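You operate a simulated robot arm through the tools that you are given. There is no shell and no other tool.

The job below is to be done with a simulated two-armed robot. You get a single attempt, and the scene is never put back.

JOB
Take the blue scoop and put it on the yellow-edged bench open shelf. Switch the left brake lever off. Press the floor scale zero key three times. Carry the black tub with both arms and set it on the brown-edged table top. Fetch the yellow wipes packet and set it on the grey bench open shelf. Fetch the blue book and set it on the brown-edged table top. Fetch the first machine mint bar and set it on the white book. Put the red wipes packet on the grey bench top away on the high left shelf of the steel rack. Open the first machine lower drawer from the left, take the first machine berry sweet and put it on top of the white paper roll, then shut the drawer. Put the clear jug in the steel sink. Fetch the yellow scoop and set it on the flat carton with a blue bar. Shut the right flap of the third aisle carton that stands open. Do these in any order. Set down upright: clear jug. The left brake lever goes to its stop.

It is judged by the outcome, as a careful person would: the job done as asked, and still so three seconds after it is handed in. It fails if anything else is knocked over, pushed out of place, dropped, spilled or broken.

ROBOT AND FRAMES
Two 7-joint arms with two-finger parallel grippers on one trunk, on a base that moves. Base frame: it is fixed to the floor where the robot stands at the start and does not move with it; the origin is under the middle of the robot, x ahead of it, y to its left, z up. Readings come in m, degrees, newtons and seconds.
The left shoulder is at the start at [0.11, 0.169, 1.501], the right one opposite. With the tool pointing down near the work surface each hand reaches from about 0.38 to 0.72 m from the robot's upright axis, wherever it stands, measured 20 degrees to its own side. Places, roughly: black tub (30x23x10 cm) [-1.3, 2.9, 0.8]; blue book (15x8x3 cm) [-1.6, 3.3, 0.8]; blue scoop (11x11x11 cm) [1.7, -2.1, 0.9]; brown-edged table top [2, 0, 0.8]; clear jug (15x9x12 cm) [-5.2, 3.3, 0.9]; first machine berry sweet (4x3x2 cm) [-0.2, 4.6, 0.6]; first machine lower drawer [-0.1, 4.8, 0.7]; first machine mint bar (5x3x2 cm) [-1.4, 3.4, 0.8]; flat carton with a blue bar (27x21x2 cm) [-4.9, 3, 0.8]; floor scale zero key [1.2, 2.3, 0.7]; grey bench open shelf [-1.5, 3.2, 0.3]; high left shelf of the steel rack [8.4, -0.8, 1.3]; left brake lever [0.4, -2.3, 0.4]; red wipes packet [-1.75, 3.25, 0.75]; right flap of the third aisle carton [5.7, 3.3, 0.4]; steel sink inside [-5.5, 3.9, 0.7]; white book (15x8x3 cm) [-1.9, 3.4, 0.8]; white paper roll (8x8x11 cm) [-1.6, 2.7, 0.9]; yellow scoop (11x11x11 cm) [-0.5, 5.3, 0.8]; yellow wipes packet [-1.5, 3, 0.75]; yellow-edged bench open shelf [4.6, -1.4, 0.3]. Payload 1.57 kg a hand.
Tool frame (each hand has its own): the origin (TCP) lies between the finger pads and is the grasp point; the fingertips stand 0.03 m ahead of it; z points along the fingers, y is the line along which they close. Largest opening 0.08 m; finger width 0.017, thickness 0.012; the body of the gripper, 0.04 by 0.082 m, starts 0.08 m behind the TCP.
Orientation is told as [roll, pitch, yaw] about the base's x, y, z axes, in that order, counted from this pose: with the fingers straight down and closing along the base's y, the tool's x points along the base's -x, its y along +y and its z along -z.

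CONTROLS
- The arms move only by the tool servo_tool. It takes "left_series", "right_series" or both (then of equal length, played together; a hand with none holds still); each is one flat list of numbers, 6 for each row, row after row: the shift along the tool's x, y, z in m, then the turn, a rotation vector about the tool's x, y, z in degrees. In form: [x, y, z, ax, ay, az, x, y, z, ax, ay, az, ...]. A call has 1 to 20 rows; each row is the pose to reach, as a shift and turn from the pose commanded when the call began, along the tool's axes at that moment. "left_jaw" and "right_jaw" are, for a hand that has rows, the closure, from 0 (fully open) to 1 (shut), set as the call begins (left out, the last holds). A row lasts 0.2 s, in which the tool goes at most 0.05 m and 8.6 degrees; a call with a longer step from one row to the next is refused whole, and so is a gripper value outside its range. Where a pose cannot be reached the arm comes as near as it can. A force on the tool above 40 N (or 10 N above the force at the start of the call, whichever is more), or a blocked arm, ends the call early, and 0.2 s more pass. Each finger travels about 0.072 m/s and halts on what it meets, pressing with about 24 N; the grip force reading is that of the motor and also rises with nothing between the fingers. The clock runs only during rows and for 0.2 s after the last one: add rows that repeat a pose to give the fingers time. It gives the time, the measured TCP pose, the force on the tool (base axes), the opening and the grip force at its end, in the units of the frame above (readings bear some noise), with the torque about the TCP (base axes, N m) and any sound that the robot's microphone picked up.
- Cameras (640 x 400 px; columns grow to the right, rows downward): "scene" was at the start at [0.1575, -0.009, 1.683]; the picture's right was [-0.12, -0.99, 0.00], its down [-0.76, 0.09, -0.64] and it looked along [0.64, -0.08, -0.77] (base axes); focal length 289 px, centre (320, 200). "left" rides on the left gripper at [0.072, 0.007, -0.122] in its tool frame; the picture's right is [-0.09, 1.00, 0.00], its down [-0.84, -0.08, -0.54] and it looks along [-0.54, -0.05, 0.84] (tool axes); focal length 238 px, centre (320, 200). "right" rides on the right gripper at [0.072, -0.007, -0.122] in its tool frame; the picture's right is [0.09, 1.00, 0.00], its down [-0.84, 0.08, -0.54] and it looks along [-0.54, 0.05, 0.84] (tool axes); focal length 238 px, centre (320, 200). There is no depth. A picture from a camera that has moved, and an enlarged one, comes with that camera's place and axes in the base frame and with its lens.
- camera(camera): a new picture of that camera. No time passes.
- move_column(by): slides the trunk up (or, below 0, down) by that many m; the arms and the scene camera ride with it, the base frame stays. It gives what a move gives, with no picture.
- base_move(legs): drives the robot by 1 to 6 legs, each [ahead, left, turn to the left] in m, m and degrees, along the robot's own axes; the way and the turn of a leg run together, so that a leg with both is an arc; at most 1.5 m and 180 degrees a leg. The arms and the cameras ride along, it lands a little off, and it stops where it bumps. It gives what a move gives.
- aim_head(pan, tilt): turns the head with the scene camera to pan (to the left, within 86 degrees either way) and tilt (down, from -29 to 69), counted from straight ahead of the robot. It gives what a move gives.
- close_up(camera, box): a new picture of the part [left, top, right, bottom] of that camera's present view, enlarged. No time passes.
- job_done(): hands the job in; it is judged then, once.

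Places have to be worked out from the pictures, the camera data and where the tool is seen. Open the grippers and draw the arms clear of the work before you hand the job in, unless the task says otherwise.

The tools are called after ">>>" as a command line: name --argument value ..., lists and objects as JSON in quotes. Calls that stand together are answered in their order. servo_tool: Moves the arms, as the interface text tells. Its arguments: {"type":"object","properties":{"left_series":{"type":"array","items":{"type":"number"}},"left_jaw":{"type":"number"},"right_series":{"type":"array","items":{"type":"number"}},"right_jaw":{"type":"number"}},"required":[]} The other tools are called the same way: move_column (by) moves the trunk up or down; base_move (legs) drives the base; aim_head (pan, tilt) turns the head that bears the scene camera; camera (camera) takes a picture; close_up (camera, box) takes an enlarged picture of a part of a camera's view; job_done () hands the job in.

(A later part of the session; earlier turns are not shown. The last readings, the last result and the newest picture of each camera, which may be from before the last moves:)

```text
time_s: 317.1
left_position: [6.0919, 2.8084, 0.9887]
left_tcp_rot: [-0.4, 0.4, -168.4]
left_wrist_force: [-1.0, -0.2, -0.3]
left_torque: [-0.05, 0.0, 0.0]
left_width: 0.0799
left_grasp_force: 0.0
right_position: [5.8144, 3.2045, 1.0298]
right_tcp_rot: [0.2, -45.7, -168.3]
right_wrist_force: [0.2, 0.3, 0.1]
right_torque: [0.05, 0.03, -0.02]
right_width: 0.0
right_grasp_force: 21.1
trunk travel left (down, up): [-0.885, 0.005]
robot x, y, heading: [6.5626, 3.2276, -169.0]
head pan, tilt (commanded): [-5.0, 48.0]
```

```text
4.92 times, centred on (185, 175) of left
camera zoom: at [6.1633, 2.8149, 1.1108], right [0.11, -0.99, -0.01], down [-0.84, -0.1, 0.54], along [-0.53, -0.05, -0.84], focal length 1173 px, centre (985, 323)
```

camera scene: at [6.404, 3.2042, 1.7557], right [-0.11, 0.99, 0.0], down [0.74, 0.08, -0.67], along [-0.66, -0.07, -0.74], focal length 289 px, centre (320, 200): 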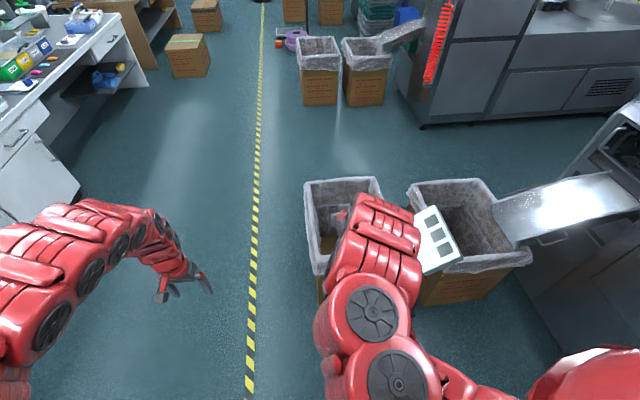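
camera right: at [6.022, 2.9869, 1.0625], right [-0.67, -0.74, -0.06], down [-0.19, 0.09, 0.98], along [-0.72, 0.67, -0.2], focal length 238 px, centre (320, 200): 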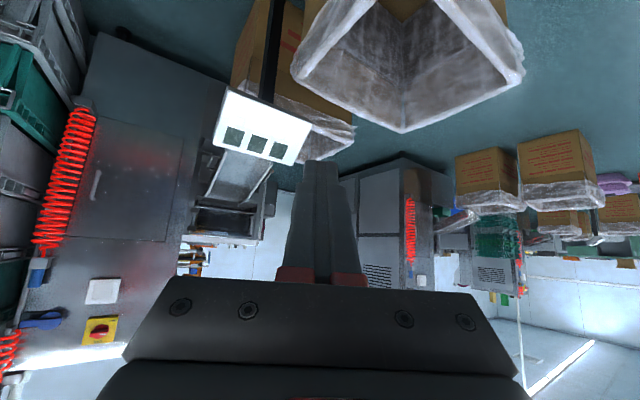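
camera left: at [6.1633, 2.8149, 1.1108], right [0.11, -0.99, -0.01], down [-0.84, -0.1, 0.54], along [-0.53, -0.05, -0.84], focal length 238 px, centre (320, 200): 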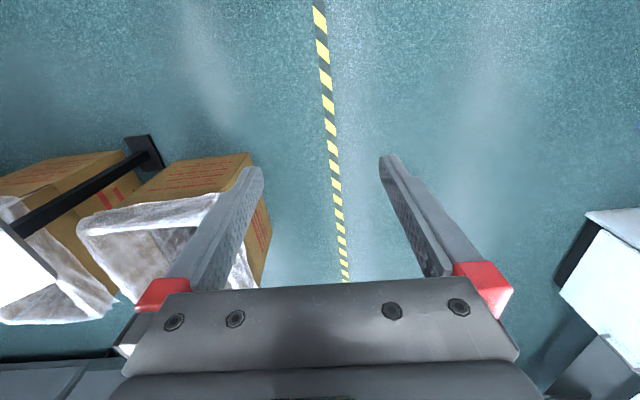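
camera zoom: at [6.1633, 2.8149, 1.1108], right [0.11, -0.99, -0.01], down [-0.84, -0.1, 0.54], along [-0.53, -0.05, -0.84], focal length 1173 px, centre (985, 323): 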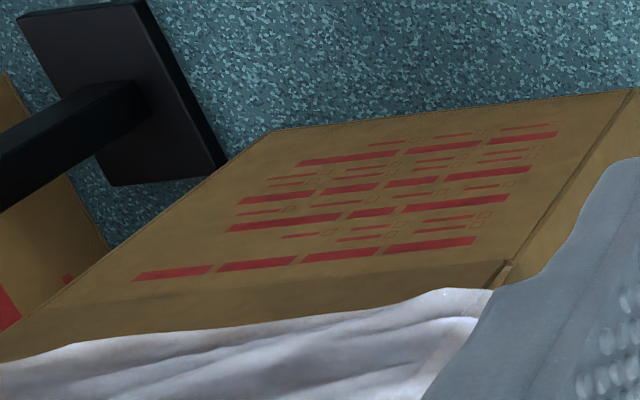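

Hinge crease is at z≈0.38 and the flap top at z≈0.525 on the +u side. I'll push it inward from the aisle side using the outer side of an open finger, so I return to the aisle and face +v.

>>> base_move --legs '[[0, 0.62, 0], [0, 0, -89]]'

>>> servo_tool --left_series '[-0.02, 0, -0.04, 0, 0, 0, -0.04, 0, -0.08, 0, 0, 0, -0.06, 0, -0.12, 0, 0, 0, -0.08, 0, -0.16, 0, 0, 0, -0.1, 0, -0.2, 0, 0, 0, -0.12, 0, -0.24, 0, 0, 0, -0.13, 0, -0.27, 0, 0, 0]'

```text
time_s: 324.4
left_position: [6.2507, 3.0781, 0.9897]
left_tcp_rot: [-0.3, 0.4, 102.9]
left_wrist_force: [0.1, 0.2, 0.3]
left_torque: [-0.03, 0.0, 0.03]
left_width: 0.0801
left_grasp_force: 0.0
right_position: [6.6418, 3.3645, 1.0297]
right_tcp_rot: [0.2, -45.7, 103.0]
right_wrist_force: [0.0, 0.6, 0.0]
right_torque: [-0.01, 0.04, -0.03]
right_width: 0.0001
right_grasp_force: 21.3
trunk travel left (down, up): [-0.885, 0.005]
robot x, y, heading: [6.6824, 2.6169, 102.6]
head pan, tilt (commanded): [-5.0, 48.0]
```

```text
time_s: 326.0
left_position: [6.221, 3.2056, 1.2594]
left_tcp_rot: [-0.2, 0.4, 102.8]
left_wrist_force: [-0.3, 0.0, 0.2]
left_torque: [0.02, -0.01, -0.01]
left_width: 0.0802
left_grasp_force: 0.1
left hand out of reach, approached as far as the arm can: row 1, 2, 3
right_position: [6.644, 3.3648, 1.0296]
right_tcp_rot: [0.1, -45.7, 103.1]
right_wrist_force: [0.2, 0.6, 0.2]
right_torque: [0.03, 0.03, 0.01]
right_width: 0.0001
right_grasp_force: 21.3
trunk travel left (down, up): [-0.885, 0.005]
robot x, y, heading: [6.6818, 2.6185, 102.6]
head pan, tilt (commanded): [-5.0, 48.0]
```

>>> base_move --legs '[[0.03, 0.82, -0.6]]'

>>> aim_head --pan 0 --tilt 50

>>> camera --camera "scene"

>>> camera --camera "right"

```text
time_s: 330.3
left_position: [5.4271, 3.0752, 1.2592]
left_tcp_rot: [-0.3, 0.5, 101.6]
left_wrist_force: [0.5, -0.5, 1.0]
left_torque: [0.01, -0.02, 0.0]
left_width: 0.0798
left_grasp_force: 0.0
right_position: [5.8531, 3.2242, 1.0274]
right_tcp_rot: [0.2, -45.7, 101.7]
right_wrist_force: [-0.4, -0.7, -0.5]
right_torque: [0.03, -0.01, 0.0]
right_width: 0.0
right_grasp_force: 21.5
trunk travel left (down, up): [-0.885, 0.005]
robot x, y, heading: [5.8753, 2.4761, 101.4]
head pan, tilt (commanded): [-5.0, 48.0]
```

```text
time_s: 331.0
left_position: [5.4267, 3.0748, 1.2597]
left_tcp_rot: [-0.3, 0.4, 101.6]
left_wrist_force: [-0.2, 0.5, -1.1]
left_torque: [-0.01, 0.04, 0.0]
left_width: 0.0798
left_grasp_force: 0.0
right_position: [5.8526, 3.2249, 1.0297]
right_tcp_rot: [0.2, -45.8, 101.7]
right_wrist_force: [0.3, 0.2, 0.3]
right_torque: [0.02, 0.01, 0.0]
right_width: 0.0
right_grasp_force: 21.3
trunk travel left (down, up): [-0.885, 0.005]
robot x, y, heading: [5.8778, 2.4755, 101.2]
head pan, tilt (commanded): [0.0, 50.0]
```

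```text
taken
camera scene: at [5.8462, 2.6323, 1.753], right [0.98, 0.2, 0.0], down [0.15, -0.75, -0.64], along [-0.13, 0.63, -0.77], focal length 289 px, centre (320, 200)
```

scene: 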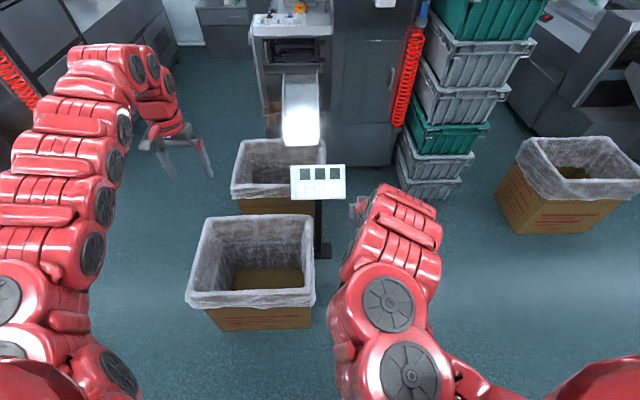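

```text
taken
camera right: at [5.8863, 3.093, 1.0626], right [-0.96, -0.27, -0.06], down [-0.11, 0.18, 0.98], along [-0.25, 0.95, -0.2], focal length 238 px, centre (320, 200)
```

right: 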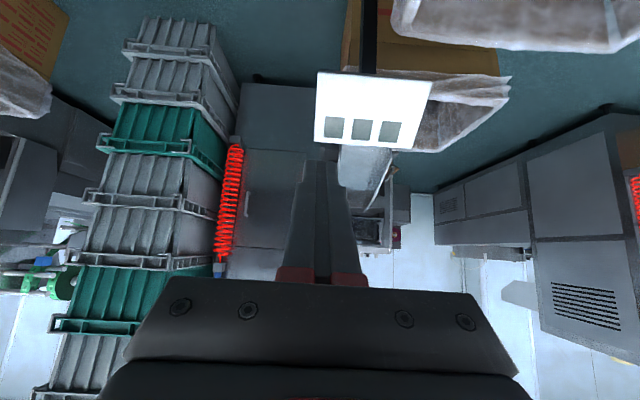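

>>> close_up --camera "scene" --box '[175, 200, 335, 340]'

```text
2.86 times, centred on (255, 270) of scene
camera zoom: at [5.8462, 2.6323, 1.753], right [0.98, 0.2, 0.0], down [0.15, -0.75, -0.64], along [-0.13, 0.63, -0.77], focal length 827 px, centre (506, 0)
```

zoom: 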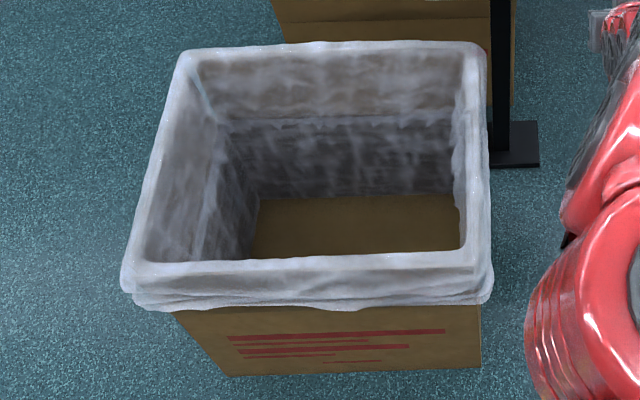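

I open the right gripper and lower the trunk so the finger is beside the flap (10 cm outside it).

>>> move_column --by -0.4

>>> move_column --by -0.05

>>> servo_tool --right_series '[0.03, 0, 0.03, 0, 0, 0, 0.06, 0, 0.06, 0, 0, 0, 0.086, 0, 0.084, 0, 0, 0, 0.086, 0, 0.084, 0, 0, 0]' --right_jaw 0

>>> camera --camera "right"

>>> camera --camera "scene"

```text
time_s: 334.8
left_position: [5.4281, 3.0758, 0.86]
left_tcp_rot: [-0.3, 0.4, 101.6]
left_wrist_force: [0.6, 0.1, 0.0]
left_torque: [0.01, -0.02, -0.03]
left_width: 0.08
left_grasp_force: 0.1
right_position: [5.8544, 3.2245, 0.63]
right_tcp_rot: [0.3, -45.8, 101.8]
right_wrist_force: [0.5, -0.2, 0.4]
right_torque: [-0.02, 0.03, 0.0]
right_width: 0.0
right_grasp_force: 21.0
trunk travel left (down, up): [-0.485, 0.405]
robot x, y, heading: [5.8801, 2.477, 101.3]
head pan, tilt (commanded): [0.0, 50.0]
```

```text
time_s: 335.8
left_position: [5.4275, 3.0749, 0.8104]
left_tcp_rot: [-0.3, 0.4, 101.6]
left_wrist_force: [0.4, -0.6, -0.2]
left_torque: [0.01, -0.02, 0.01]
left_width: 0.08
left_grasp_force: 0.1
right_position: [5.8532, 3.2246, 0.5799]
right_tcp_rot: [0.2, -45.7, 101.8]
right_wrist_force: [-0.2, 0.0, 0.4]
right_torque: [-0.01, -0.05, 0.0]
right_width: 0.0
right_grasp_force: 21.3
trunk travel left (down, up): [-0.435, 0.455]
robot x, y, heading: [5.8776, 2.4762, 101.4]
head pan, tilt (commanded): [0.0, 50.0]
```

```text
time_s: 336.8
left_position: [5.4276, 3.0757, 0.809]
left_tcp_rot: [-0.3, 0.4, 101.7]
left_wrist_force: [-0.5, 1.0, -0.4]
left_torque: [-0.01, -0.01, -0.03]
left_width: 0.08
left_grasp_force: 0.1
right_position: [5.8521, 3.2249, 0.4599]
right_tcp_rot: [0.4, -45.7, 101.8]
right_wrist_force: [-0.2, -0.2, -0.2]
right_torque: [-0.01, -0.01, -0.05]
right_width: 0.08
right_grasp_force: 0.0
trunk travel left (down, up): [-0.435, 0.455]
robot x, y, heading: [5.8756, 2.4788, 101.2]
head pan, tilt (commanded): [0.0, 50.0]
```

```text
taken
camera right: at [5.8855, 3.0935, 0.4921], right [-0.96, -0.27, -0.06], down [-0.11, 0.18, 0.98], along [-0.25, 0.95, -0.2], focal length 238 px, centre (320, 200)
```

right: 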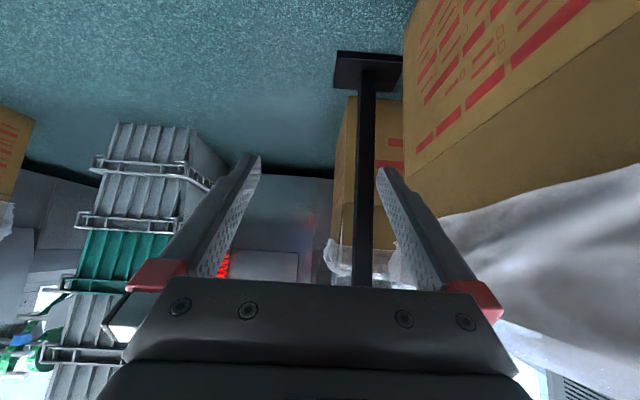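

```text
taken
camera scene: at [5.8463, 2.632, 1.303], right [0.98, 0.2, 0.0], down [0.15, -0.75, -0.64], along [-0.13, 0.63, -0.77], focal length 289 px, centre (320, 200)
```

scene: 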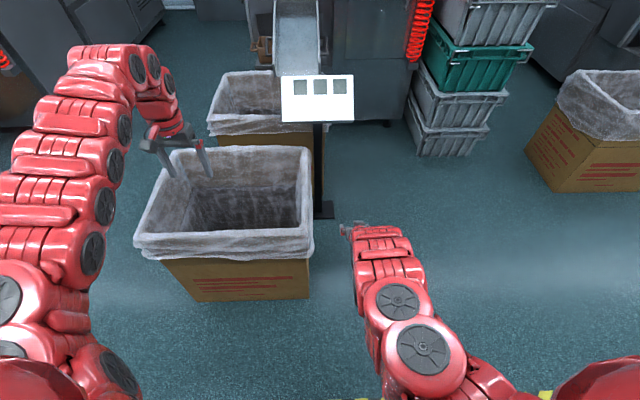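

The right camera clearly shows the hinge crease with an upright flap band above it on this side. I move left toward it in small steps, checking the force.

>>> servo_tool --right_series '[0, 0.04, 0, 0, 0, 0, 0, 0.08, 0, 0, 0, 0, 0, 0.09, 0, 0, 0, 0]'

>>> servo_tool --right_series '[0, 0.008, 0, 0, 0, 0, 0, 0.016, 0, 0, 0, 0, 0, 0.016, 0, 0, 0, 0]'

>>> camera --camera "right"

>>> close_up --camera "scene" --box '[120, 120, 400, 310]'

```text
time_s: 337.6
left_position: [5.4273, 3.0756, 0.8085]
left_tcp_rot: [-0.3, 0.3, 101.6]
left_wrist_force: [-1.0, 0.3, -0.9]
left_torque: [-0.01, 0.02, -0.02]
left_width: 0.0798
left_grasp_force: 0.0
right_position: [5.7658, 3.2069, 0.4597]
right_tcp_rot: [0.2, -45.7, 101.9]
right_wrist_force: [-0.5, 0.6, -0.7]
right_torque: [0.0, 0.03, 0.01]
right_width: 0.0801
right_grasp_force: 0.1
trunk travel left (down, up): [-0.435, 0.455]
robot x, y, heading: [5.8782, 2.4799, 101.7]
head pan, tilt (commanded): [0.0, 50.0]
```

```text
time_s: 338.4
left_position: [5.4272, 3.0754, 0.809]
left_tcp_rot: [-0.4, 0.3, 101.6]
left_wrist_force: [0.9, 0.0, -0.5]
left_torque: [-0.04, -0.02, 0.03]
left_width: 0.08
left_grasp_force: 0.1
right_position: [5.7481, 3.2028, 0.4579]
right_tcp_rot: [0.2, -45.7, 101.7]
right_wrist_force: [-0.6, 0.3, 0.1]
right_torque: [-0.01, 0.02, -0.02]
right_width: 0.0801
right_grasp_force: 0.2
trunk travel left (down, up): [-0.435, 0.455]
robot x, y, heading: [5.8742, 2.4783, 101.2]
head pan, tilt (commanded): [0.0, 50.0]
```

```text
taken
camera right: at [5.7817, 3.072, 0.4924], right [-0.96, -0.27, -0.06], down [-0.11, 0.18, 0.98], along [-0.25, 0.95, -0.2], focal length 238 px, centre (320, 200)
```

right: 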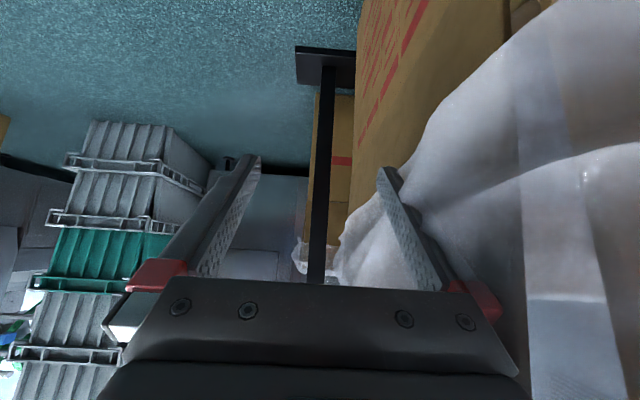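

```text
2.11 times, centred on (260, 215) of scene
camera zoom: at [5.8465, 2.6322, 1.303], right [0.98, 0.2, 0.0], down [0.15, -0.75, -0.64], along [-0.13, 0.63, -0.77], focal length 609 px, centre (446, 168)
```

zoom: 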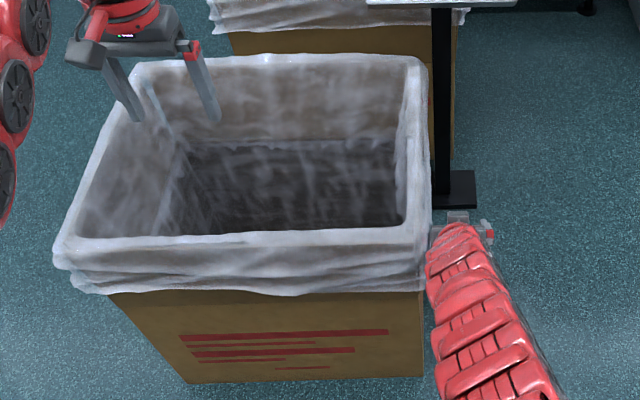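

Finger is at the flap surface, no force yet. I continue in 1 cm steps.

>>> servo_tool --right_series '[0, 0.006, 0, 0, 0, 0, 0, 0.012, 0, 0, 0, 0, 0, 0.012, 0, 0, 0, 0]'

>>> camera --camera "right"

```text
time_s: 339.1
left_position: [5.4279, 3.0745, 0.8095]
left_tcp_rot: [-0.2, 0.4, 101.5]
left_wrist_force: [-0.4, 0.0, 0.8]
left_torque: [0.0, 0.01, -0.01]
left_width: 0.0803
left_grasp_force: 0.2
right_position: [5.7356, 3.1997, 0.46]
right_tcp_rot: [0.2, -45.8, 101.7]
right_wrist_force: [-0.2, 0.0, 0.1]
right_torque: [-0.03, 0.04, 0.05]
right_width: 0.0796
right_grasp_force: 0.0
trunk travel left (down, up): [-0.435, 0.455]
robot x, y, heading: [5.8766, 2.4782, 101.4]
head pan, tilt (commanded): [0.0, 50.0]
```

```text
taken
camera right: at [5.77, 3.0692, 0.4927], right [-0.96, -0.27, -0.06], down [-0.11, 0.18, 0.98], along [-0.25, 0.95, -0.2], focal length 238 px, centre (320, 200)
```

right: 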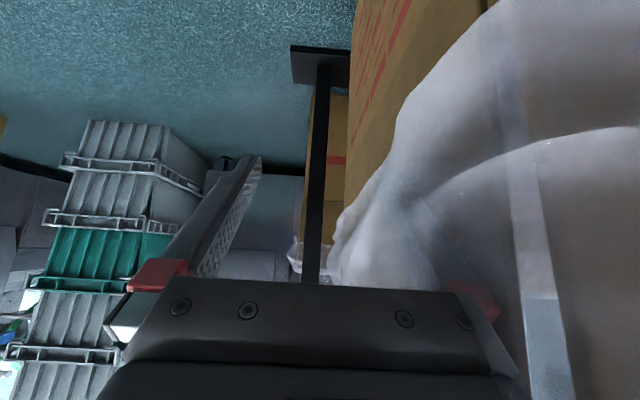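

The puffy liner offers no resistance; the cardboard flap is behind it. I keep creeping in, watching for contact.

>>> servo_tool --right_series '[0, 0.006, 0, 0, 0, 0, 0, 0.012, 0, 0, 0, 0, 0, 0.012, 0, 0, 0, 0]'

>>> servo_tool --right_series '[0, 0.006, 0, 0, 0, 0, 0, 0.01, 0, 0, 0, 0, 0, 0.01, 0, 0, 0, 0]'

>>> camera --camera "right"

>>> close_up --camera "scene" --box '[120, 120, 400, 310]'

```text
time_s: 339.9
left_position: [5.4259, 3.0758, 0.8099]
left_tcp_rot: [-0.4, 0.4, 101.6]
left_wrist_force: [1.1, 0.4, -0.2]
left_torque: [0.0, 0.02, 0.01]
left_width: 0.0801
left_grasp_force: 0.0
right_position: [5.725, 3.1984, 0.4597]
right_tcp_rot: [0.2, -45.7, 101.8]
right_wrist_force: [0.9, -1.6, 0.0]
right_torque: [0.01, 0.02, 0.0]
right_width: 0.0793
right_grasp_force: 0.1
trunk travel left (down, up): [-0.435, 0.455]
robot x, y, heading: [5.8797, 2.4772, 101.3]
head pan, tilt (commanded): [0.0, 50.0]
```

```text
time_s: 340.8
left_position: [5.4274, 3.0751, 0.8099]
left_tcp_rot: [-0.2, 0.3, 101.7]
left_wrist_force: [-0.4, -0.4, 0.8]
left_torque: [0.0, -0.04, -0.01]
left_width: 0.0801
left_grasp_force: 0.1
right_position: [5.7151, 3.1968, 0.46]
right_tcp_rot: [0.2, -45.7, 101.7]
right_wrist_force: [1.7, -0.6, -0.2]
right_torque: [0.05, 0.11, 0.15]
right_width: 0.0791
right_grasp_force: 0.0
trunk travel left (down, up): [-0.435, 0.455]
robot x, y, heading: [5.8737, 2.4805, 101.4]
head pan, tilt (commanded): [0.0, 50.0]
```

```text
taken
camera right: at [5.7491, 3.064, 0.4927], right [-0.96, -0.27, -0.06], down [-0.11, 0.18, 0.98], along [-0.25, 0.95, -0.2], focal length 238 px, centre (320, 200)
```

right: 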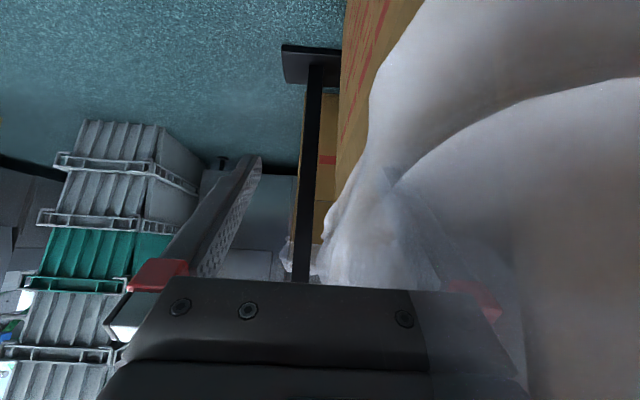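

```text
2.11 times, centred on (260, 215) of scene
camera zoom: at [5.8466, 2.6322, 1.303], right [0.98, 0.2, 0.0], down [0.15, -0.75, -0.64], along [-0.13, 0.63, -0.77], focal length 609 px, centre (446, 168)
```

zoom: 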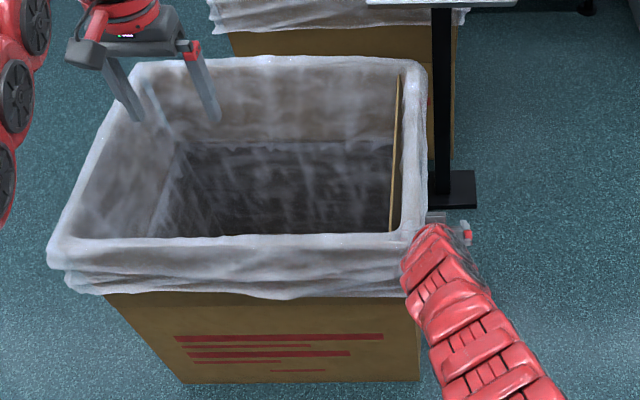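

The flap is moving — its brown edge now shows inside the rim — but the carton crept ~1 cm because I push low near the hinge. I raise the fingertip to near the flap's top edge for better leverage.

>>> servo_tool --right_series '[0, -0.008, 0, 0, 0, 0, -0.02, -0.008, -0.02, 0, 0, 0, -0.04, -0.008, -0.039, 0, 0, 0, -0.04, -0.008, -0.039, 0, 0, 0]'

>>> close_up --camera "scene" --box '[120, 120, 400, 310]'

```text
time_s: 341.8
left_position: [5.4272, 3.075, 0.8088]
left_tcp_rot: [-0.3, 0.4, 101.6]
left_wrist_force: [-0.2, -0.3, -0.3]
left_torque: [-0.02, 0.01, -0.01]
left_width: 0.08
left_grasp_force: 0.1
right_position: [5.7249, 3.1983, 0.5155]
right_tcp_rot: [0.1, -45.7, 101.8]
right_wrist_force: [1.5, 0.2, -1.5]
right_torque: [-0.02, -0.05, 0.04]
right_width: 0.0793
right_grasp_force: 0.2
trunk travel left (down, up): [-0.435, 0.455]
robot x, y, heading: [5.8786, 2.475, 101.4]
head pan, tilt (commanded): [0.0, 50.0]
```

```text
2.11 times, centred on (260, 215) of scene
camera zoom: at [5.8463, 2.6323, 1.3029], right [0.98, 0.2, 0.0], down [0.15, -0.75, -0.64], along [-0.13, 0.63, -0.77], focal length 609 px, centre (446, 168)
```

zoom: 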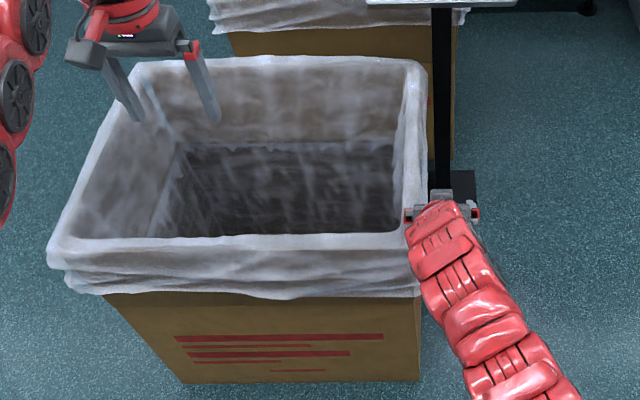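

The flap springs back to upright when released, so it must be pushed well over. I advance the base 9 cm so the tool clears the aisle-side rim later, then push near the flap's top along its arc.

>>> base_move --legs '[[0.09, 0, 0]]'

>>> servo_tool --right_series '[0.003, 0.016, 0.003, 0, 0, 0, 0.0057, 0.032, 0.0056, 0, 0, 0, 0.0096, 0.046, 0.0095, 0, 0, 0, 0.0136, 0.0595, 0.0133, 0, 0, 0, 0.0136, 0.0595, 0.0133, 0, 0, 0]'

>>> close_up --camera "scene" --box '[120, 140, 400, 330]'

```text
time_s: 342.9
left_position: [5.4077, 3.1639, 0.8083]
left_tcp_rot: [-0.3, 0.5, 101.7]
left_wrist_force: [-0.4, 0.8, -0.5]
left_torque: [-0.02, 0.01, 0.01]
left_width: 0.08
left_grasp_force: 0.0
right_position: [5.7046, 3.2872, 0.5151]
right_tcp_rot: [0.2, -45.7, 101.9]
right_wrist_force: [0.4, -0.4, 0.5]
right_torque: [-0.01, 0.02, 0.05]
right_width: 0.0792
right_grasp_force: 0.1
trunk travel left (down, up): [-0.435, 0.455]
robot x, y, heading: [5.8591, 2.5699, 101.7]
head pan, tilt (commanded): [0.0, 50.0]
```

```text
time_s: 344.1
left_position: [5.4093, 3.1645, 0.8099]
left_tcp_rot: [-0.3, 0.3, 101.7]
left_wrist_force: [0.1, -0.3, -0.9]
left_torque: [0.0, 0.01, 0.01]
left_width: 0.0803
left_grasp_force: 0.1
right_position: [5.6469, 3.2746, 0.4966]
right_tcp_rot: [0.1, -45.7, 101.8]
right_wrist_force: [-0.3, 0.3, 0.1]
right_torque: [-0.03, 0.01, -0.01]
right_width: 0.08
right_grasp_force: 0.0
trunk travel left (down, up): [-0.435, 0.455]
robot x, y, heading: [5.8592, 2.5676, 101.3]
head pan, tilt (commanded): [0.0, 50.0]
```

```text
2.11 times, centred on (260, 235) of scene
camera zoom: at [5.8281, 2.7216, 1.303], right [0.98, 0.2, 0.0], down [0.15, -0.75, -0.64], along [-0.13, 0.63, -0.77], focal length 609 px, centre (446, 126)
```

zoom: 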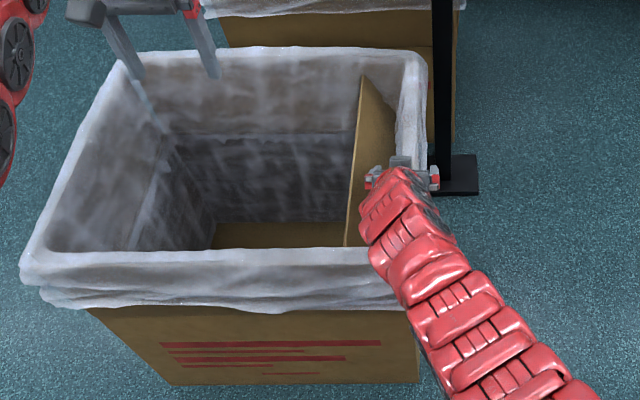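

Now the flap is clearly swinging inward with almost no force. I follow it over and down along its arc.

>>> servo_tool --right_series '[0.006, 0.012, 0.006, 0, 0, 0, 0.0136, 0.0235, 0.0133, 0, 0, 0, 0.022, 0.034, 0.0215, 0, 0, 0, 0.0304, 0.0445, 0.0297, 0, 0, 0, 0.0304, 0.0445, 0.0297, 0, 0, 0]'

>>> close_up --camera "scene" --box '[120, 140, 400, 330]'

>>> camera --camera "right"

```text
time_s: 345.3
left_position: [5.4086, 3.1643, 0.8095]
left_tcp_rot: [-0.3, 0.4, 101.7]
left_wrist_force: [-0.4, -0.4, 0.5]
left_torque: [-0.02, -0.03, 0.02]
left_width: 0.0801
left_grasp_force: 0.0
right_position: [5.6215, 3.268, 0.4837]
right_tcp_rot: [0.3, -45.8, 101.9]
right_wrist_force: [0.8, -0.2, -0.6]
right_torque: [-0.01, -0.02, 0.0]
right_width: 0.0799
right_grasp_force: 0.2
right hand out of reach, approached as far as the arm can: row 2, 3, 4, 5
trunk travel left (down, up): [-0.435, 0.455]
robot x, y, heading: [5.8619, 2.5687, 101.7]
head pan, tilt (commanded): [0.0, 50.0]
```

```text
2.11 times, centred on (260, 235) of scene
camera zoom: at [5.828, 2.7216, 1.303], right [0.98, 0.2, 0.0], down [0.15, -0.75, -0.64], along [-0.13, 0.63, -0.77], focal length 609 px, centre (446, 126)
```

zoom: 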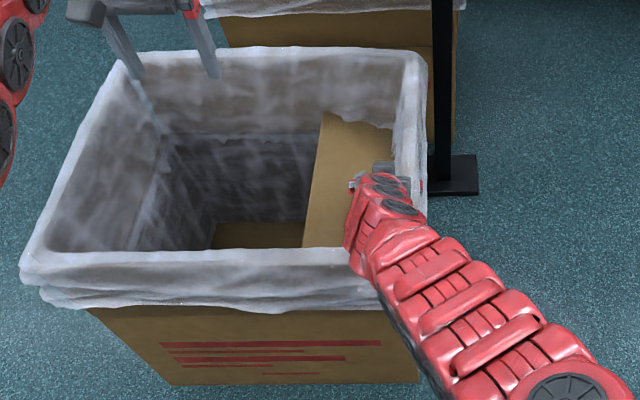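

```text
taken
camera right: at [5.6554, 3.1363, 0.5161], right [-0.96, -0.27, -0.06], down [-0.11, 0.18, 0.98], along [-0.25, 0.95, -0.2], focal length 238 px, centre (320, 200)
```

right: 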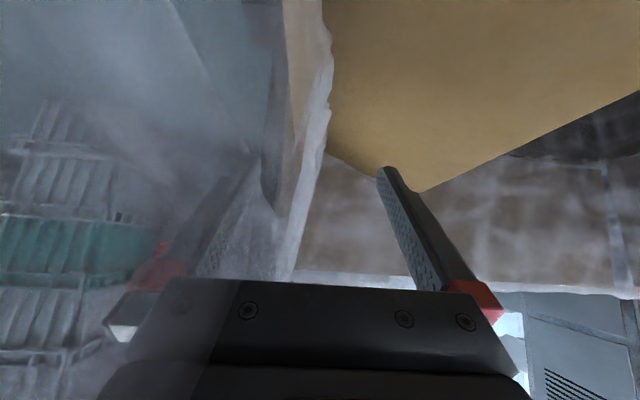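

The flap now lies almost horizontal (free edge z≈0.40 vs hinge 0.385). I withdraw the hand outward and inspect it.

>>> servo_tool --right_series '[0, -0.04, 0, 0, 0, 0, -0.01, -0.08, -0.01, 0, 0, 0, -0.02, -0.12, -0.02, 0, 0, 0, -0.02, -0.15, -0.02, 0, 0, 0]'

>>> close_up --camera "scene" --box '[120, 140, 400, 330]'

>>> camera --camera "right"

```text
time_s: 346.3
left_position: [5.4085, 3.1638, 0.81]
left_tcp_rot: [-0.3, 0.3, 101.8]
left_wrist_force: [-0.4, -0.4, -0.2]
left_torque: [0.0, -0.04, 0.01]
left_width: 0.08
left_grasp_force: 0.0
right_position: [5.7677, 3.3005, 0.5119]
right_tcp_rot: [0.2, -45.8, 101.9]
right_wrist_force: [0.8, -0.5, -1.1]
right_torque: [0.01, -0.02, 0.01]
right_width: 0.0802
right_grasp_force: 0.0
trunk travel left (down, up): [-0.435, 0.455]
robot x, y, heading: [5.8583, 2.5636, 101.5]
head pan, tilt (commanded): [0.0, 50.0]
```

```text
2.11 times, centred on (260, 235) of scene
camera zoom: at [5.8281, 2.7216, 1.303], right [0.98, 0.2, 0.0], down [0.15, -0.75, -0.64], along [-0.13, 0.63, -0.77], focal length 609 px, centre (446, 126)
```

zoom: 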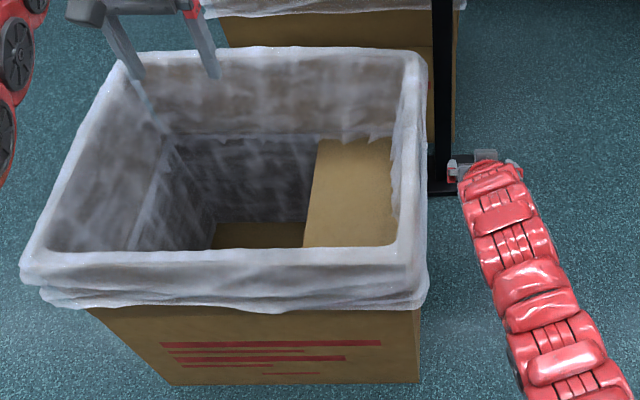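

```text
taken
camera right: at [5.8019, 3.1678, 0.545], right [-0.96, -0.27, -0.06], down [-0.11, 0.18, 0.98], along [-0.25, 0.95, -0.2], focal length 238 px, centre (320, 200)
```

right: 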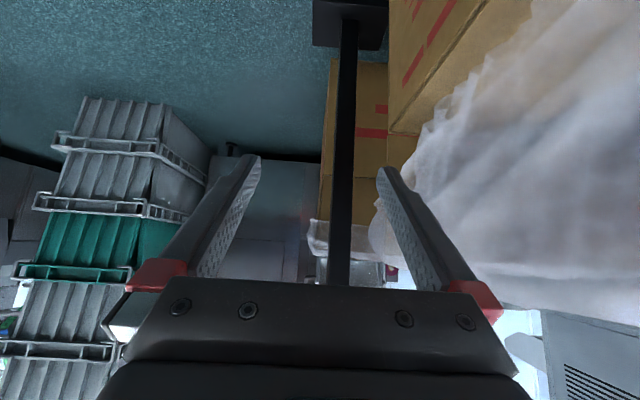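

The flap lies flat inside now — shut. I back off, raise the trunk, and turn to drive back along the aisle to the first machine and grey bench.

>>> base_move --legs '[[-0.3, 0, 0]]'

>>> close_up --camera "scene" --box '[120, 60, 400, 250]'

>>> move_column --by 0.4

>>> base_move --legs '[[0, 0, 90.5], [1.5, 0, 0], [1.5, 0, 0], [1.5, 0, 0]]'

>>> aim_head --pan 0 --tilt 25

>>> camera --camera "scene"

```text
time_s: 348.3
left_position: [5.4672, 2.8679, 0.8097]
left_tcp_rot: [-0.2, 0.4, 101.8]
left_wrist_force: [-0.1, 0.1, 0.2]
left_torque: [0.02, 0.0, 0.02]
left_width: 0.08
left_grasp_force: 0.1
right_position: [5.8268, 3.0065, 0.5125]
right_tcp_rot: [0.2, -45.7, 101.9]
right_wrist_force: [-0.2, 0.7, 0.1]
right_torque: [0.03, 0.0, 0.0]
right_width: 0.0797
right_grasp_force: 0.0
trunk travel left (down, up): [-0.435, 0.455]
robot x, y, heading: [5.9198, 2.2709, 101.5]
head pan, tilt (commanded): [0.0, 50.0]
```

```text
2.11 times, centred on (260, 155) of scene
camera zoom: at [5.888, 2.4267, 1.3031], right [0.98, 0.2, 0.0], down [0.15, -0.75, -0.64], along [-0.13, 0.63, -0.77], focal length 609 px, centre (446, 295)
```

zoom: 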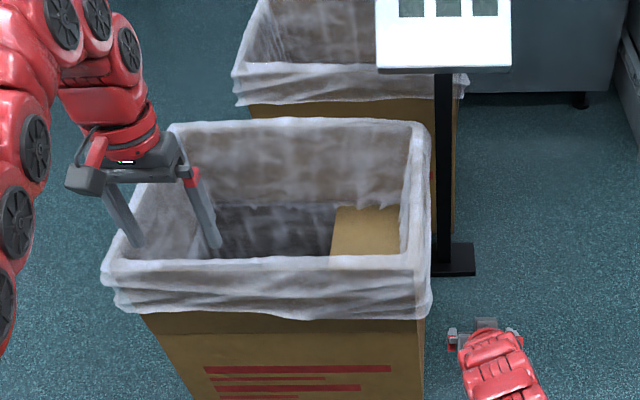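

```text
time_s: 352.1
left_position: [5.4676, 2.8697, 1.2085]
left_tcp_rot: [-0.4, 0.5, 101.8]
left_wrist_force: [0.7, -0.9, -0.6]
left_torque: [-0.02, 0.04, -0.05]
left_width: 0.0799
left_grasp_force: 0.0
right_position: [5.8272, 3.0057, 0.9118]
right_tcp_rot: [0.1, -45.7, 102.0]
right_wrist_force: [-0.5, 0.7, -0.4]
right_torque: [-0.03, 0.0, 0.04]
right_width: 0.0798
right_grasp_force: 0.1
trunk travel left (down, up): [-0.835, 0.055]
robot x, y, heading: [5.9212, 2.2725, 101.4]
head pan, tilt (commanded): [0.0, 50.0]
```

```text
time_s: 377.7
left_position: [0.8705, 0.8831, 1.2089]
left_tcp_rot: [-0.3, 0.4, -169.6]
left_wrist_force: [0.4, 1.2, -0.6]
left_torque: [0.01, 0.03, -0.01]
left_width: 0.08
left_grasp_force: 0.0
right_position: [0.7424, 1.2452, 0.9123]
right_tcp_rot: [0.2, -45.7, -169.5]
right_wrist_force: [-0.3, 0.1, -0.3]
right_torque: [0.01, -0.03, -0.02]
right_width: 0.08
right_grasp_force: 0.0
trunk travel left (down, up): [-0.835, 0.055]
robot x, y, heading: [1.4798, 1.3203, -169.5]
head pan, tilt (commanded): [0.0, 50.0]
```

```text
time_s: 378.6
left_position: [0.8713, 0.8829, 1.2104]
left_tcp_rot: [-0.3, 0.4, -169.6]
left_wrist_force: [-0.3, -0.6, -0.1]
left_torque: [0.03, 0.05, -0.04]
left_width: 0.0799
left_grasp_force: 0.0
right_position: [0.7424, 1.2446, 0.912]
right_tcp_rot: [0.2, -45.7, -169.4]
right_wrist_force: [0.4, -0.8, 0.2]
right_torque: [0.0, -0.01, -0.01]
right_width: 0.0799
right_grasp_force: 0.1
trunk travel left (down, up): [-0.835, 0.055]
robot x, y, heading: [1.4781, 1.3175, -169.8]
head pan, tilt (commanded): [0.0, 25.0]
```

```text
taken
camera scene: at [1.3083, 1.2889, 1.7404], right [-0.18, 0.98, 0.0], down [0.42, 0.08, -0.91], along [-0.89, -0.16, -0.42], focal length 289 px, centre (320, 200)
```

scene: 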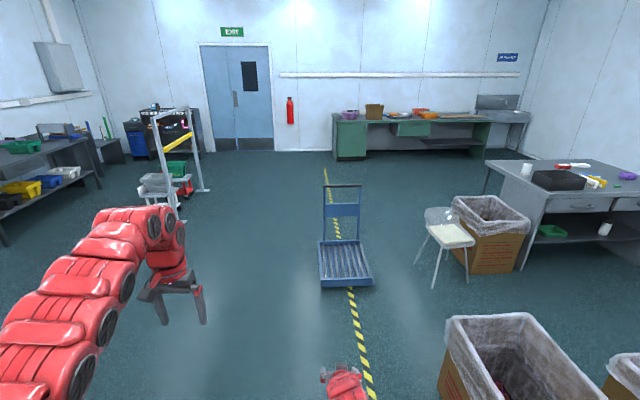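

>>> close_up --camera "scene" --box '[470, 140, 640, 260]'

>>> close_up --camera "scene" --box '[320, 90, 540, 170]'

```text
3.33 times, centred on (555, 200) of scene
camera zoom: at [1.3083, 1.2889, 1.7404], right [-0.18, 0.98, 0.0], down [0.42, 0.08, -0.91], along [-0.89, -0.16, -0.42], focal length 964 px, centre (-463, 200)
```

zoom: 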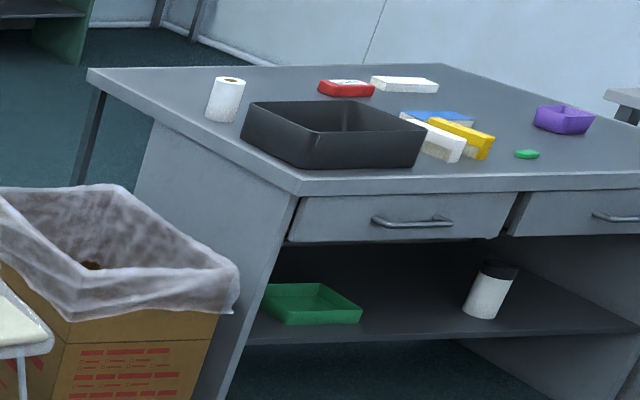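

```text
2.91 times, centred on (430, 130) of scene
camera zoom: at [1.3083, 1.2889, 1.7404], right [-0.18, 0.98, 0.0], down [0.42, 0.08, -0.91], along [-0.89, -0.16, -0.42], focal length 842 px, centre (0, 404)
```

zoom: 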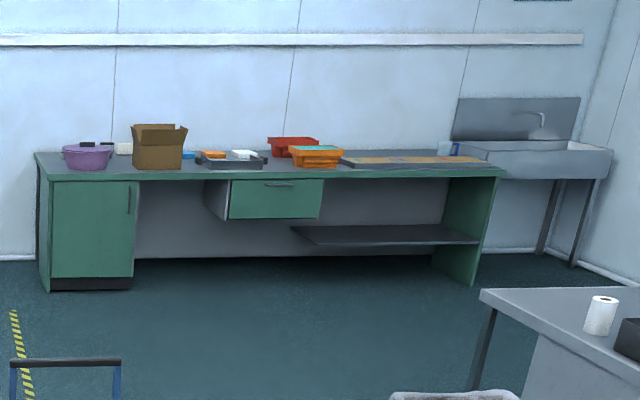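

Grey bench front (drawers, open shelf) faces +u at u≈−0.6; I'll enter the corridor between it and the lined cartons. I drive on, turn to face +v, and advance for a look at the bench and machine 1.

>>> base_move --legs '[[1.4, 0, 0], [0, 0, -88], [0.2, 0.2, 0]]'

>>> camera --camera "scene"

>>> aim_head --pan 50 --tilt 30

>>> camera --camera "scene"

```text
time_s: 390.8
left_position: [-0.6266, 1.7807, 1.2097]
left_tcp_rot: [-0.3, 0.4, 105.0]
left_wrist_force: [-0.3, 0.1, -0.1]
left_torque: [-0.01, -0.01, 0.02]
left_width: 0.0799
left_grasp_force: 0.0
right_position: [-0.276, 1.9382, 0.9133]
right_tcp_rot: [0.2, -45.8, 105.2]
right_wrist_force: [-0.1, -0.4, 0.0]
right_torque: [-0.01, -0.03, 0.01]
right_width: 0.08
right_grasp_force: 0.1
trunk travel left (down, up): [-0.835, 0.055]
robot x, y, heading: [-0.146, 1.2126, 104.5]
head pan, tilt (commanded): [0.0, 25.0]
```

```text
taken
camera scene: at [-0.186, 1.3774, 1.7406], right [0.97, 0.26, 0.0], down [0.11, -0.41, -0.91], along [-0.23, 0.88, -0.42], focal length 289 px, centre (320, 200)
```

scene: 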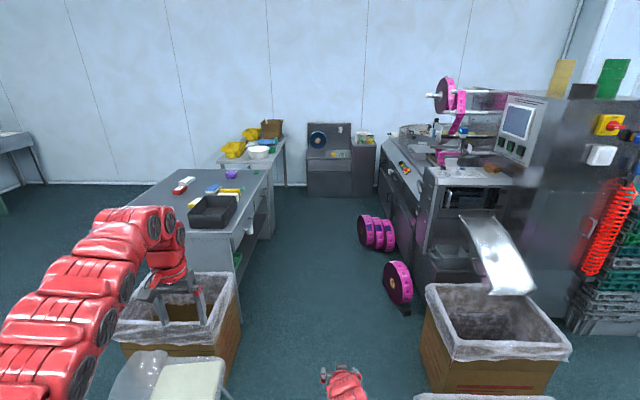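

```text
time_s: 392.0
left_position: [-0.6277, 1.781, 1.2093]
left_tcp_rot: [-0.3, 0.5, 105.0]
left_wrist_force: [0.3, -0.1, -0.5]
left_torque: [-0.02, 0.02, 0.04]
left_width: 0.0802
left_grasp_force: 0.1
right_position: [-0.2764, 1.9384, 0.9118]
right_tcp_rot: [0.1, -45.7, 105.2]
right_wrist_force: [0.4, -0.4, -0.3]
right_torque: [-0.04, 0.01, 0.0]
right_width: 0.0802
right_grasp_force: 0.0
trunk travel left (down, up): [-0.835, 0.055]
robot x, y, heading: [-0.1417, 1.2133, 104.9]
head pan, tilt (commanded): [50.0, 30.0]
```

```text
taken
camera scene: at [-0.2457, 1.3279, 1.7325], right [0.43, 0.9, 0.0], down [0.45, -0.21, -0.87], along [-0.78, 0.37, -0.5], focal length 289 px, centre (320, 200)
```

scene: 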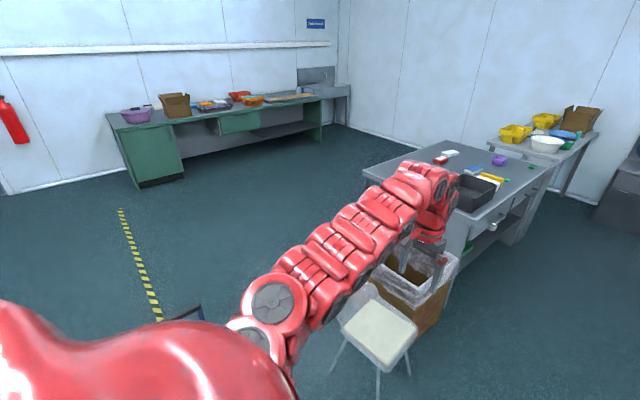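

>>> aim_head --pan -12 --tilt 25

>>> close_up --camera "scene" --box '[230, 90, 450, 260]'

>>> close_up --camera "scene" --box '[60, 90, 260, 240]'

```text
time_s: 393.3
left_position: [-0.6275, 1.7812, 1.2091]
left_tcp_rot: [-0.2, 0.4, 105.0]
left_wrist_force: [0.4, 0.0, 0.8]
left_torque: [0.01, 0.02, -0.01]
left_width: 0.0799
left_grasp_force: 0.0
right_position: [-0.2767, 1.9376, 0.9135]
right_tcp_rot: [0.2, -45.7, 105.2]
right_wrist_force: [0.3, -0.3, 0.0]
right_torque: [0.03, 0.01, 0.03]
right_width: 0.0802
right_grasp_force: 0.1
trunk travel left (down, up): [-0.835, 0.055]
robot x, y, heading: [-0.1455, 1.2116, 104.9]
head pan, tilt (commanded): [-12.0, 25.0]
```

```text
2.35 times, centred on (340, 175) of scene
camera zoom: at [-0.1683, 1.3812, 1.7404], right [1.0, 0.05, 0.0], down [0.02, -0.42, -0.91], along [-0.04, 0.91, -0.42], focal length 681 px, centre (273, 259)
```

zoom: 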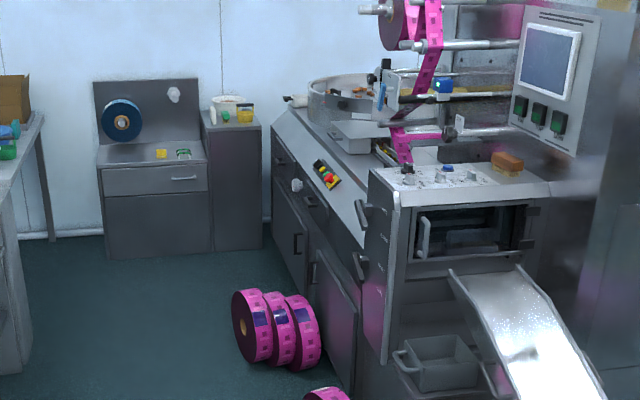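

```text
2.67 times, centred on (160, 165) of scene
camera zoom: at [-0.1683, 1.3812, 1.7404], right [1.0, 0.05, 0.0], down [0.02, -0.42, -0.91], along [-0.04, 0.91, -0.42], focal length 772 px, centre (747, 293)
```

zoom: 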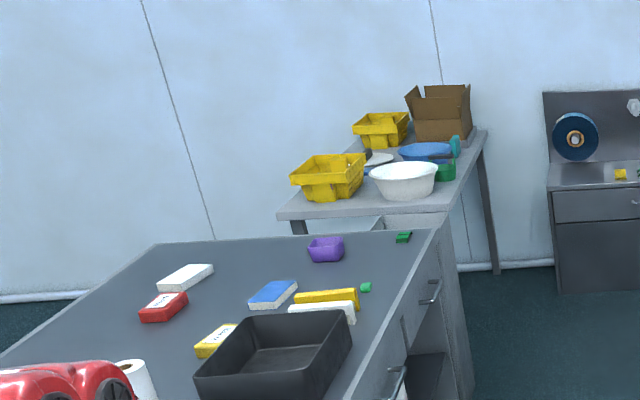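

>>> close_up --camera "scene" --box '[310, 140, 380, 200]'

>>> close_up --camera "scene" --box '[235, 120, 325, 180]'

```text
6.67 times, centred on (345, 170) of scene
camera zoom: at [-0.1683, 1.3812, 1.7404], right [1.0, 0.05, 0.0], down [0.02, -0.42, -0.91], along [-0.04, 0.91, -0.42], focal length 1929 px, centre (153, 400)
```

zoom: 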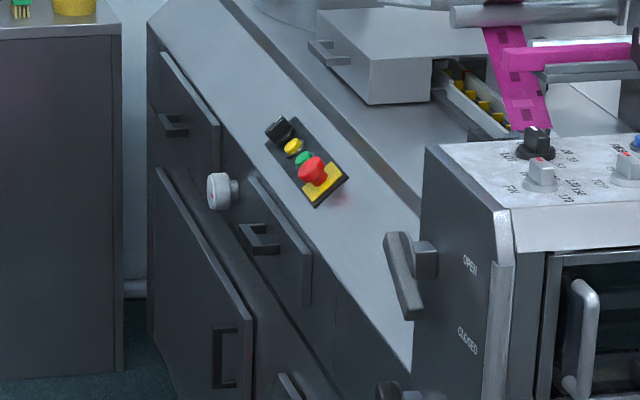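

```text
6.67 times, centred on (280, 150) of scene
camera zoom: at [-0.1683, 1.3812, 1.7404], right [1.0, 0.05, 0.0], down [0.02, -0.42, -0.91], along [-0.04, 0.91, -0.42], focal length 1929 px, centre (587, 533)
```

zoom: 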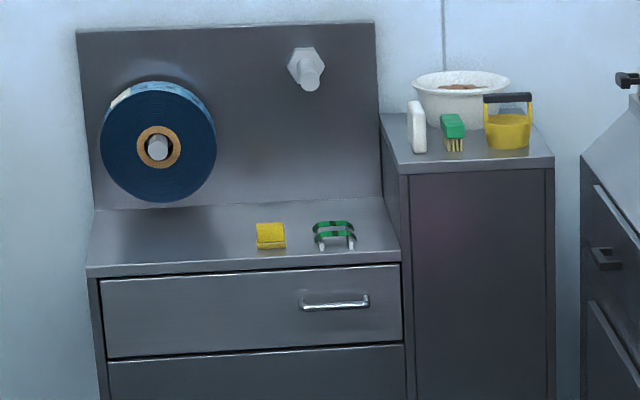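

Now the layout is clear: yellow scoop on the side cabinet at the back, machine-1's left face with the far drawer (handle ≈(−0.31, 4.86, 0.68)), and bench items. I drive into the corridor and turn to face the bench.

>>> base_move --legs '[[1.2, 0, -1], [0.85, 0, -1]]'

>>> aim_head --pan 60 --tilt 40

>>> camera --camera "scene"

```text
time_s: 403.4
left_position: [-1.097, 3.7631, 1.2089]
left_tcp_rot: [-0.3, 0.4, 103.5]
left_wrist_force: [0.4, 0.8, 0.2]
left_torque: [-0.02, -0.02, 0.03]
left_width: 0.08
left_grasp_force: 0.1
right_position: [-0.743, 3.9105, 0.9121]
right_tcp_rot: [0.2, -45.8, 103.6]
right_wrist_force: [0.5, 1.0, 0.1]
right_torque: [0.0, 0.02, -0.01]
right_width: 0.0798
right_grasp_force: 0.0
trunk travel left (down, up): [-0.835, 0.055]
robot x, y, heading: [-0.6318, 3.1824, 103.7]
head pan, tilt (commanded): [-12.0, 25.0]
```

```text
time_s: 404.8
left_position: [-1.0972, 3.7635, 1.2099]
left_tcp_rot: [-0.3, 0.4, 103.6]
left_wrist_force: [0.0, -0.1, -0.8]
left_torque: [0.03, -0.01, 0.01]
left_width: 0.08
left_grasp_force: 0.1
right_position: [-0.742, 3.9113, 0.9113]
right_tcp_rot: [0.1, -45.8, 103.6]
right_wrist_force: [-0.1, -0.3, 0.5]
right_torque: [0.04, 0.01, 0.0]
right_width: 0.0803
right_grasp_force: 0.0
trunk travel left (down, up): [-0.835, 0.055]
robot x, y, heading: [-0.6287, 3.182, 103.3]
head pan, tilt (commanded): [60.0, 40.0]
```

```text
taken
camera scene: at [-0.7272, 3.284, 1.7172], right [0.29, 0.96, 0.0], down [0.62, -0.18, -0.77], along [-0.73, 0.22, -0.64], focal length 289 px, centre (320, 200)
```

scene: 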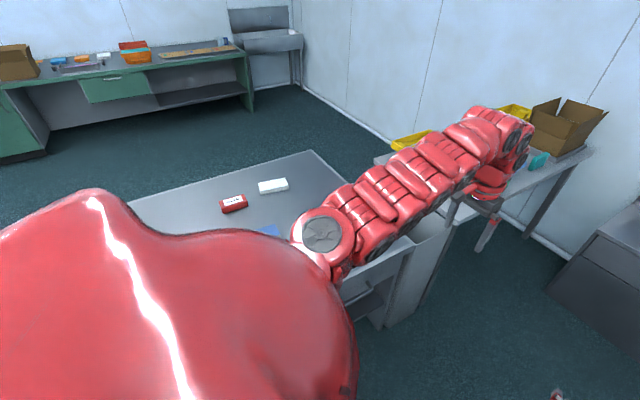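

>>> base_move --legs '[[0, 0, 88.5]]'

>>> aim_head --pan -12 --tilt 42

>>> camera --camera "scene"

```text
time_s: 408.9
left_position: [-1.2304, 2.7376, 1.2095]
left_tcp_rot: [-0.3, 0.4, -169.0]
left_wrist_force: [0.0, -0.7, 0.0]
left_torque: [0.02, 0.0, -0.03]
left_width: 0.0798
left_grasp_force: 0.1
right_position: [-1.3609, 3.0977, 0.9107]
right_tcp_rot: [0.2, -45.6, -168.7]
right_wrist_force: [-0.7, -0.6, 0.8]
right_torque: [-0.01, -0.02, 0.01]
right_width: 0.08
right_grasp_force: 0.1
trunk travel left (down, up): [-0.835, 0.055]
robot x, y, heading: [-0.6301, 3.1801, -169.1]
head pan, tilt (commanded): [60.0, 40.0]
```

```text
time_s: 410.4
left_position: [-1.2299, 2.7368, 1.2078]
left_tcp_rot: [-0.3, 0.5, -169.1]
left_wrist_force: [0.4, 0.0, -0.9]
left_torque: [-0.01, 0.0, 0.02]
left_width: 0.0798
left_grasp_force: 0.1
right_position: [-1.3611, 3.0987, 0.9118]
right_tcp_rot: [0.1, -45.7, -168.8]
right_wrist_force: [0.1, -0.3, -0.6]
right_torque: [-0.04, -0.02, 0.0]
right_width: 0.08
right_grasp_force: 0.0
trunk travel left (down, up): [-0.835, 0.055]
robot x, y, heading: [-0.6294, 3.183, -169.3]
head pan, tilt (commanded): [-12.0, 42.0]
```

```text
taken
camera scene: at [-0.7897, 3.1679, 1.7142], right [0.02, 1.0, 0.0], down [0.67, -0.01, -0.74], along [-0.74, 0.01, -0.67], focal length 289 px, centre (320, 200)
```

scene: 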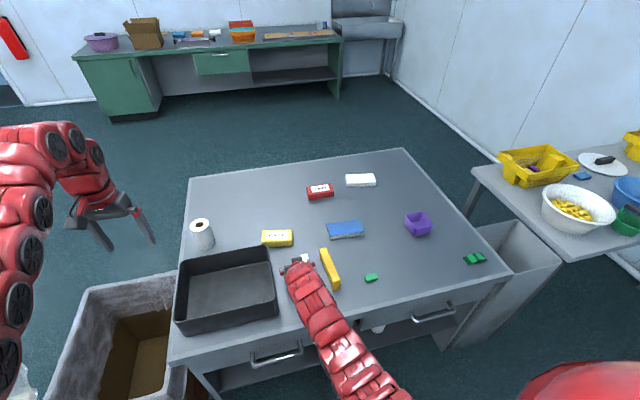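

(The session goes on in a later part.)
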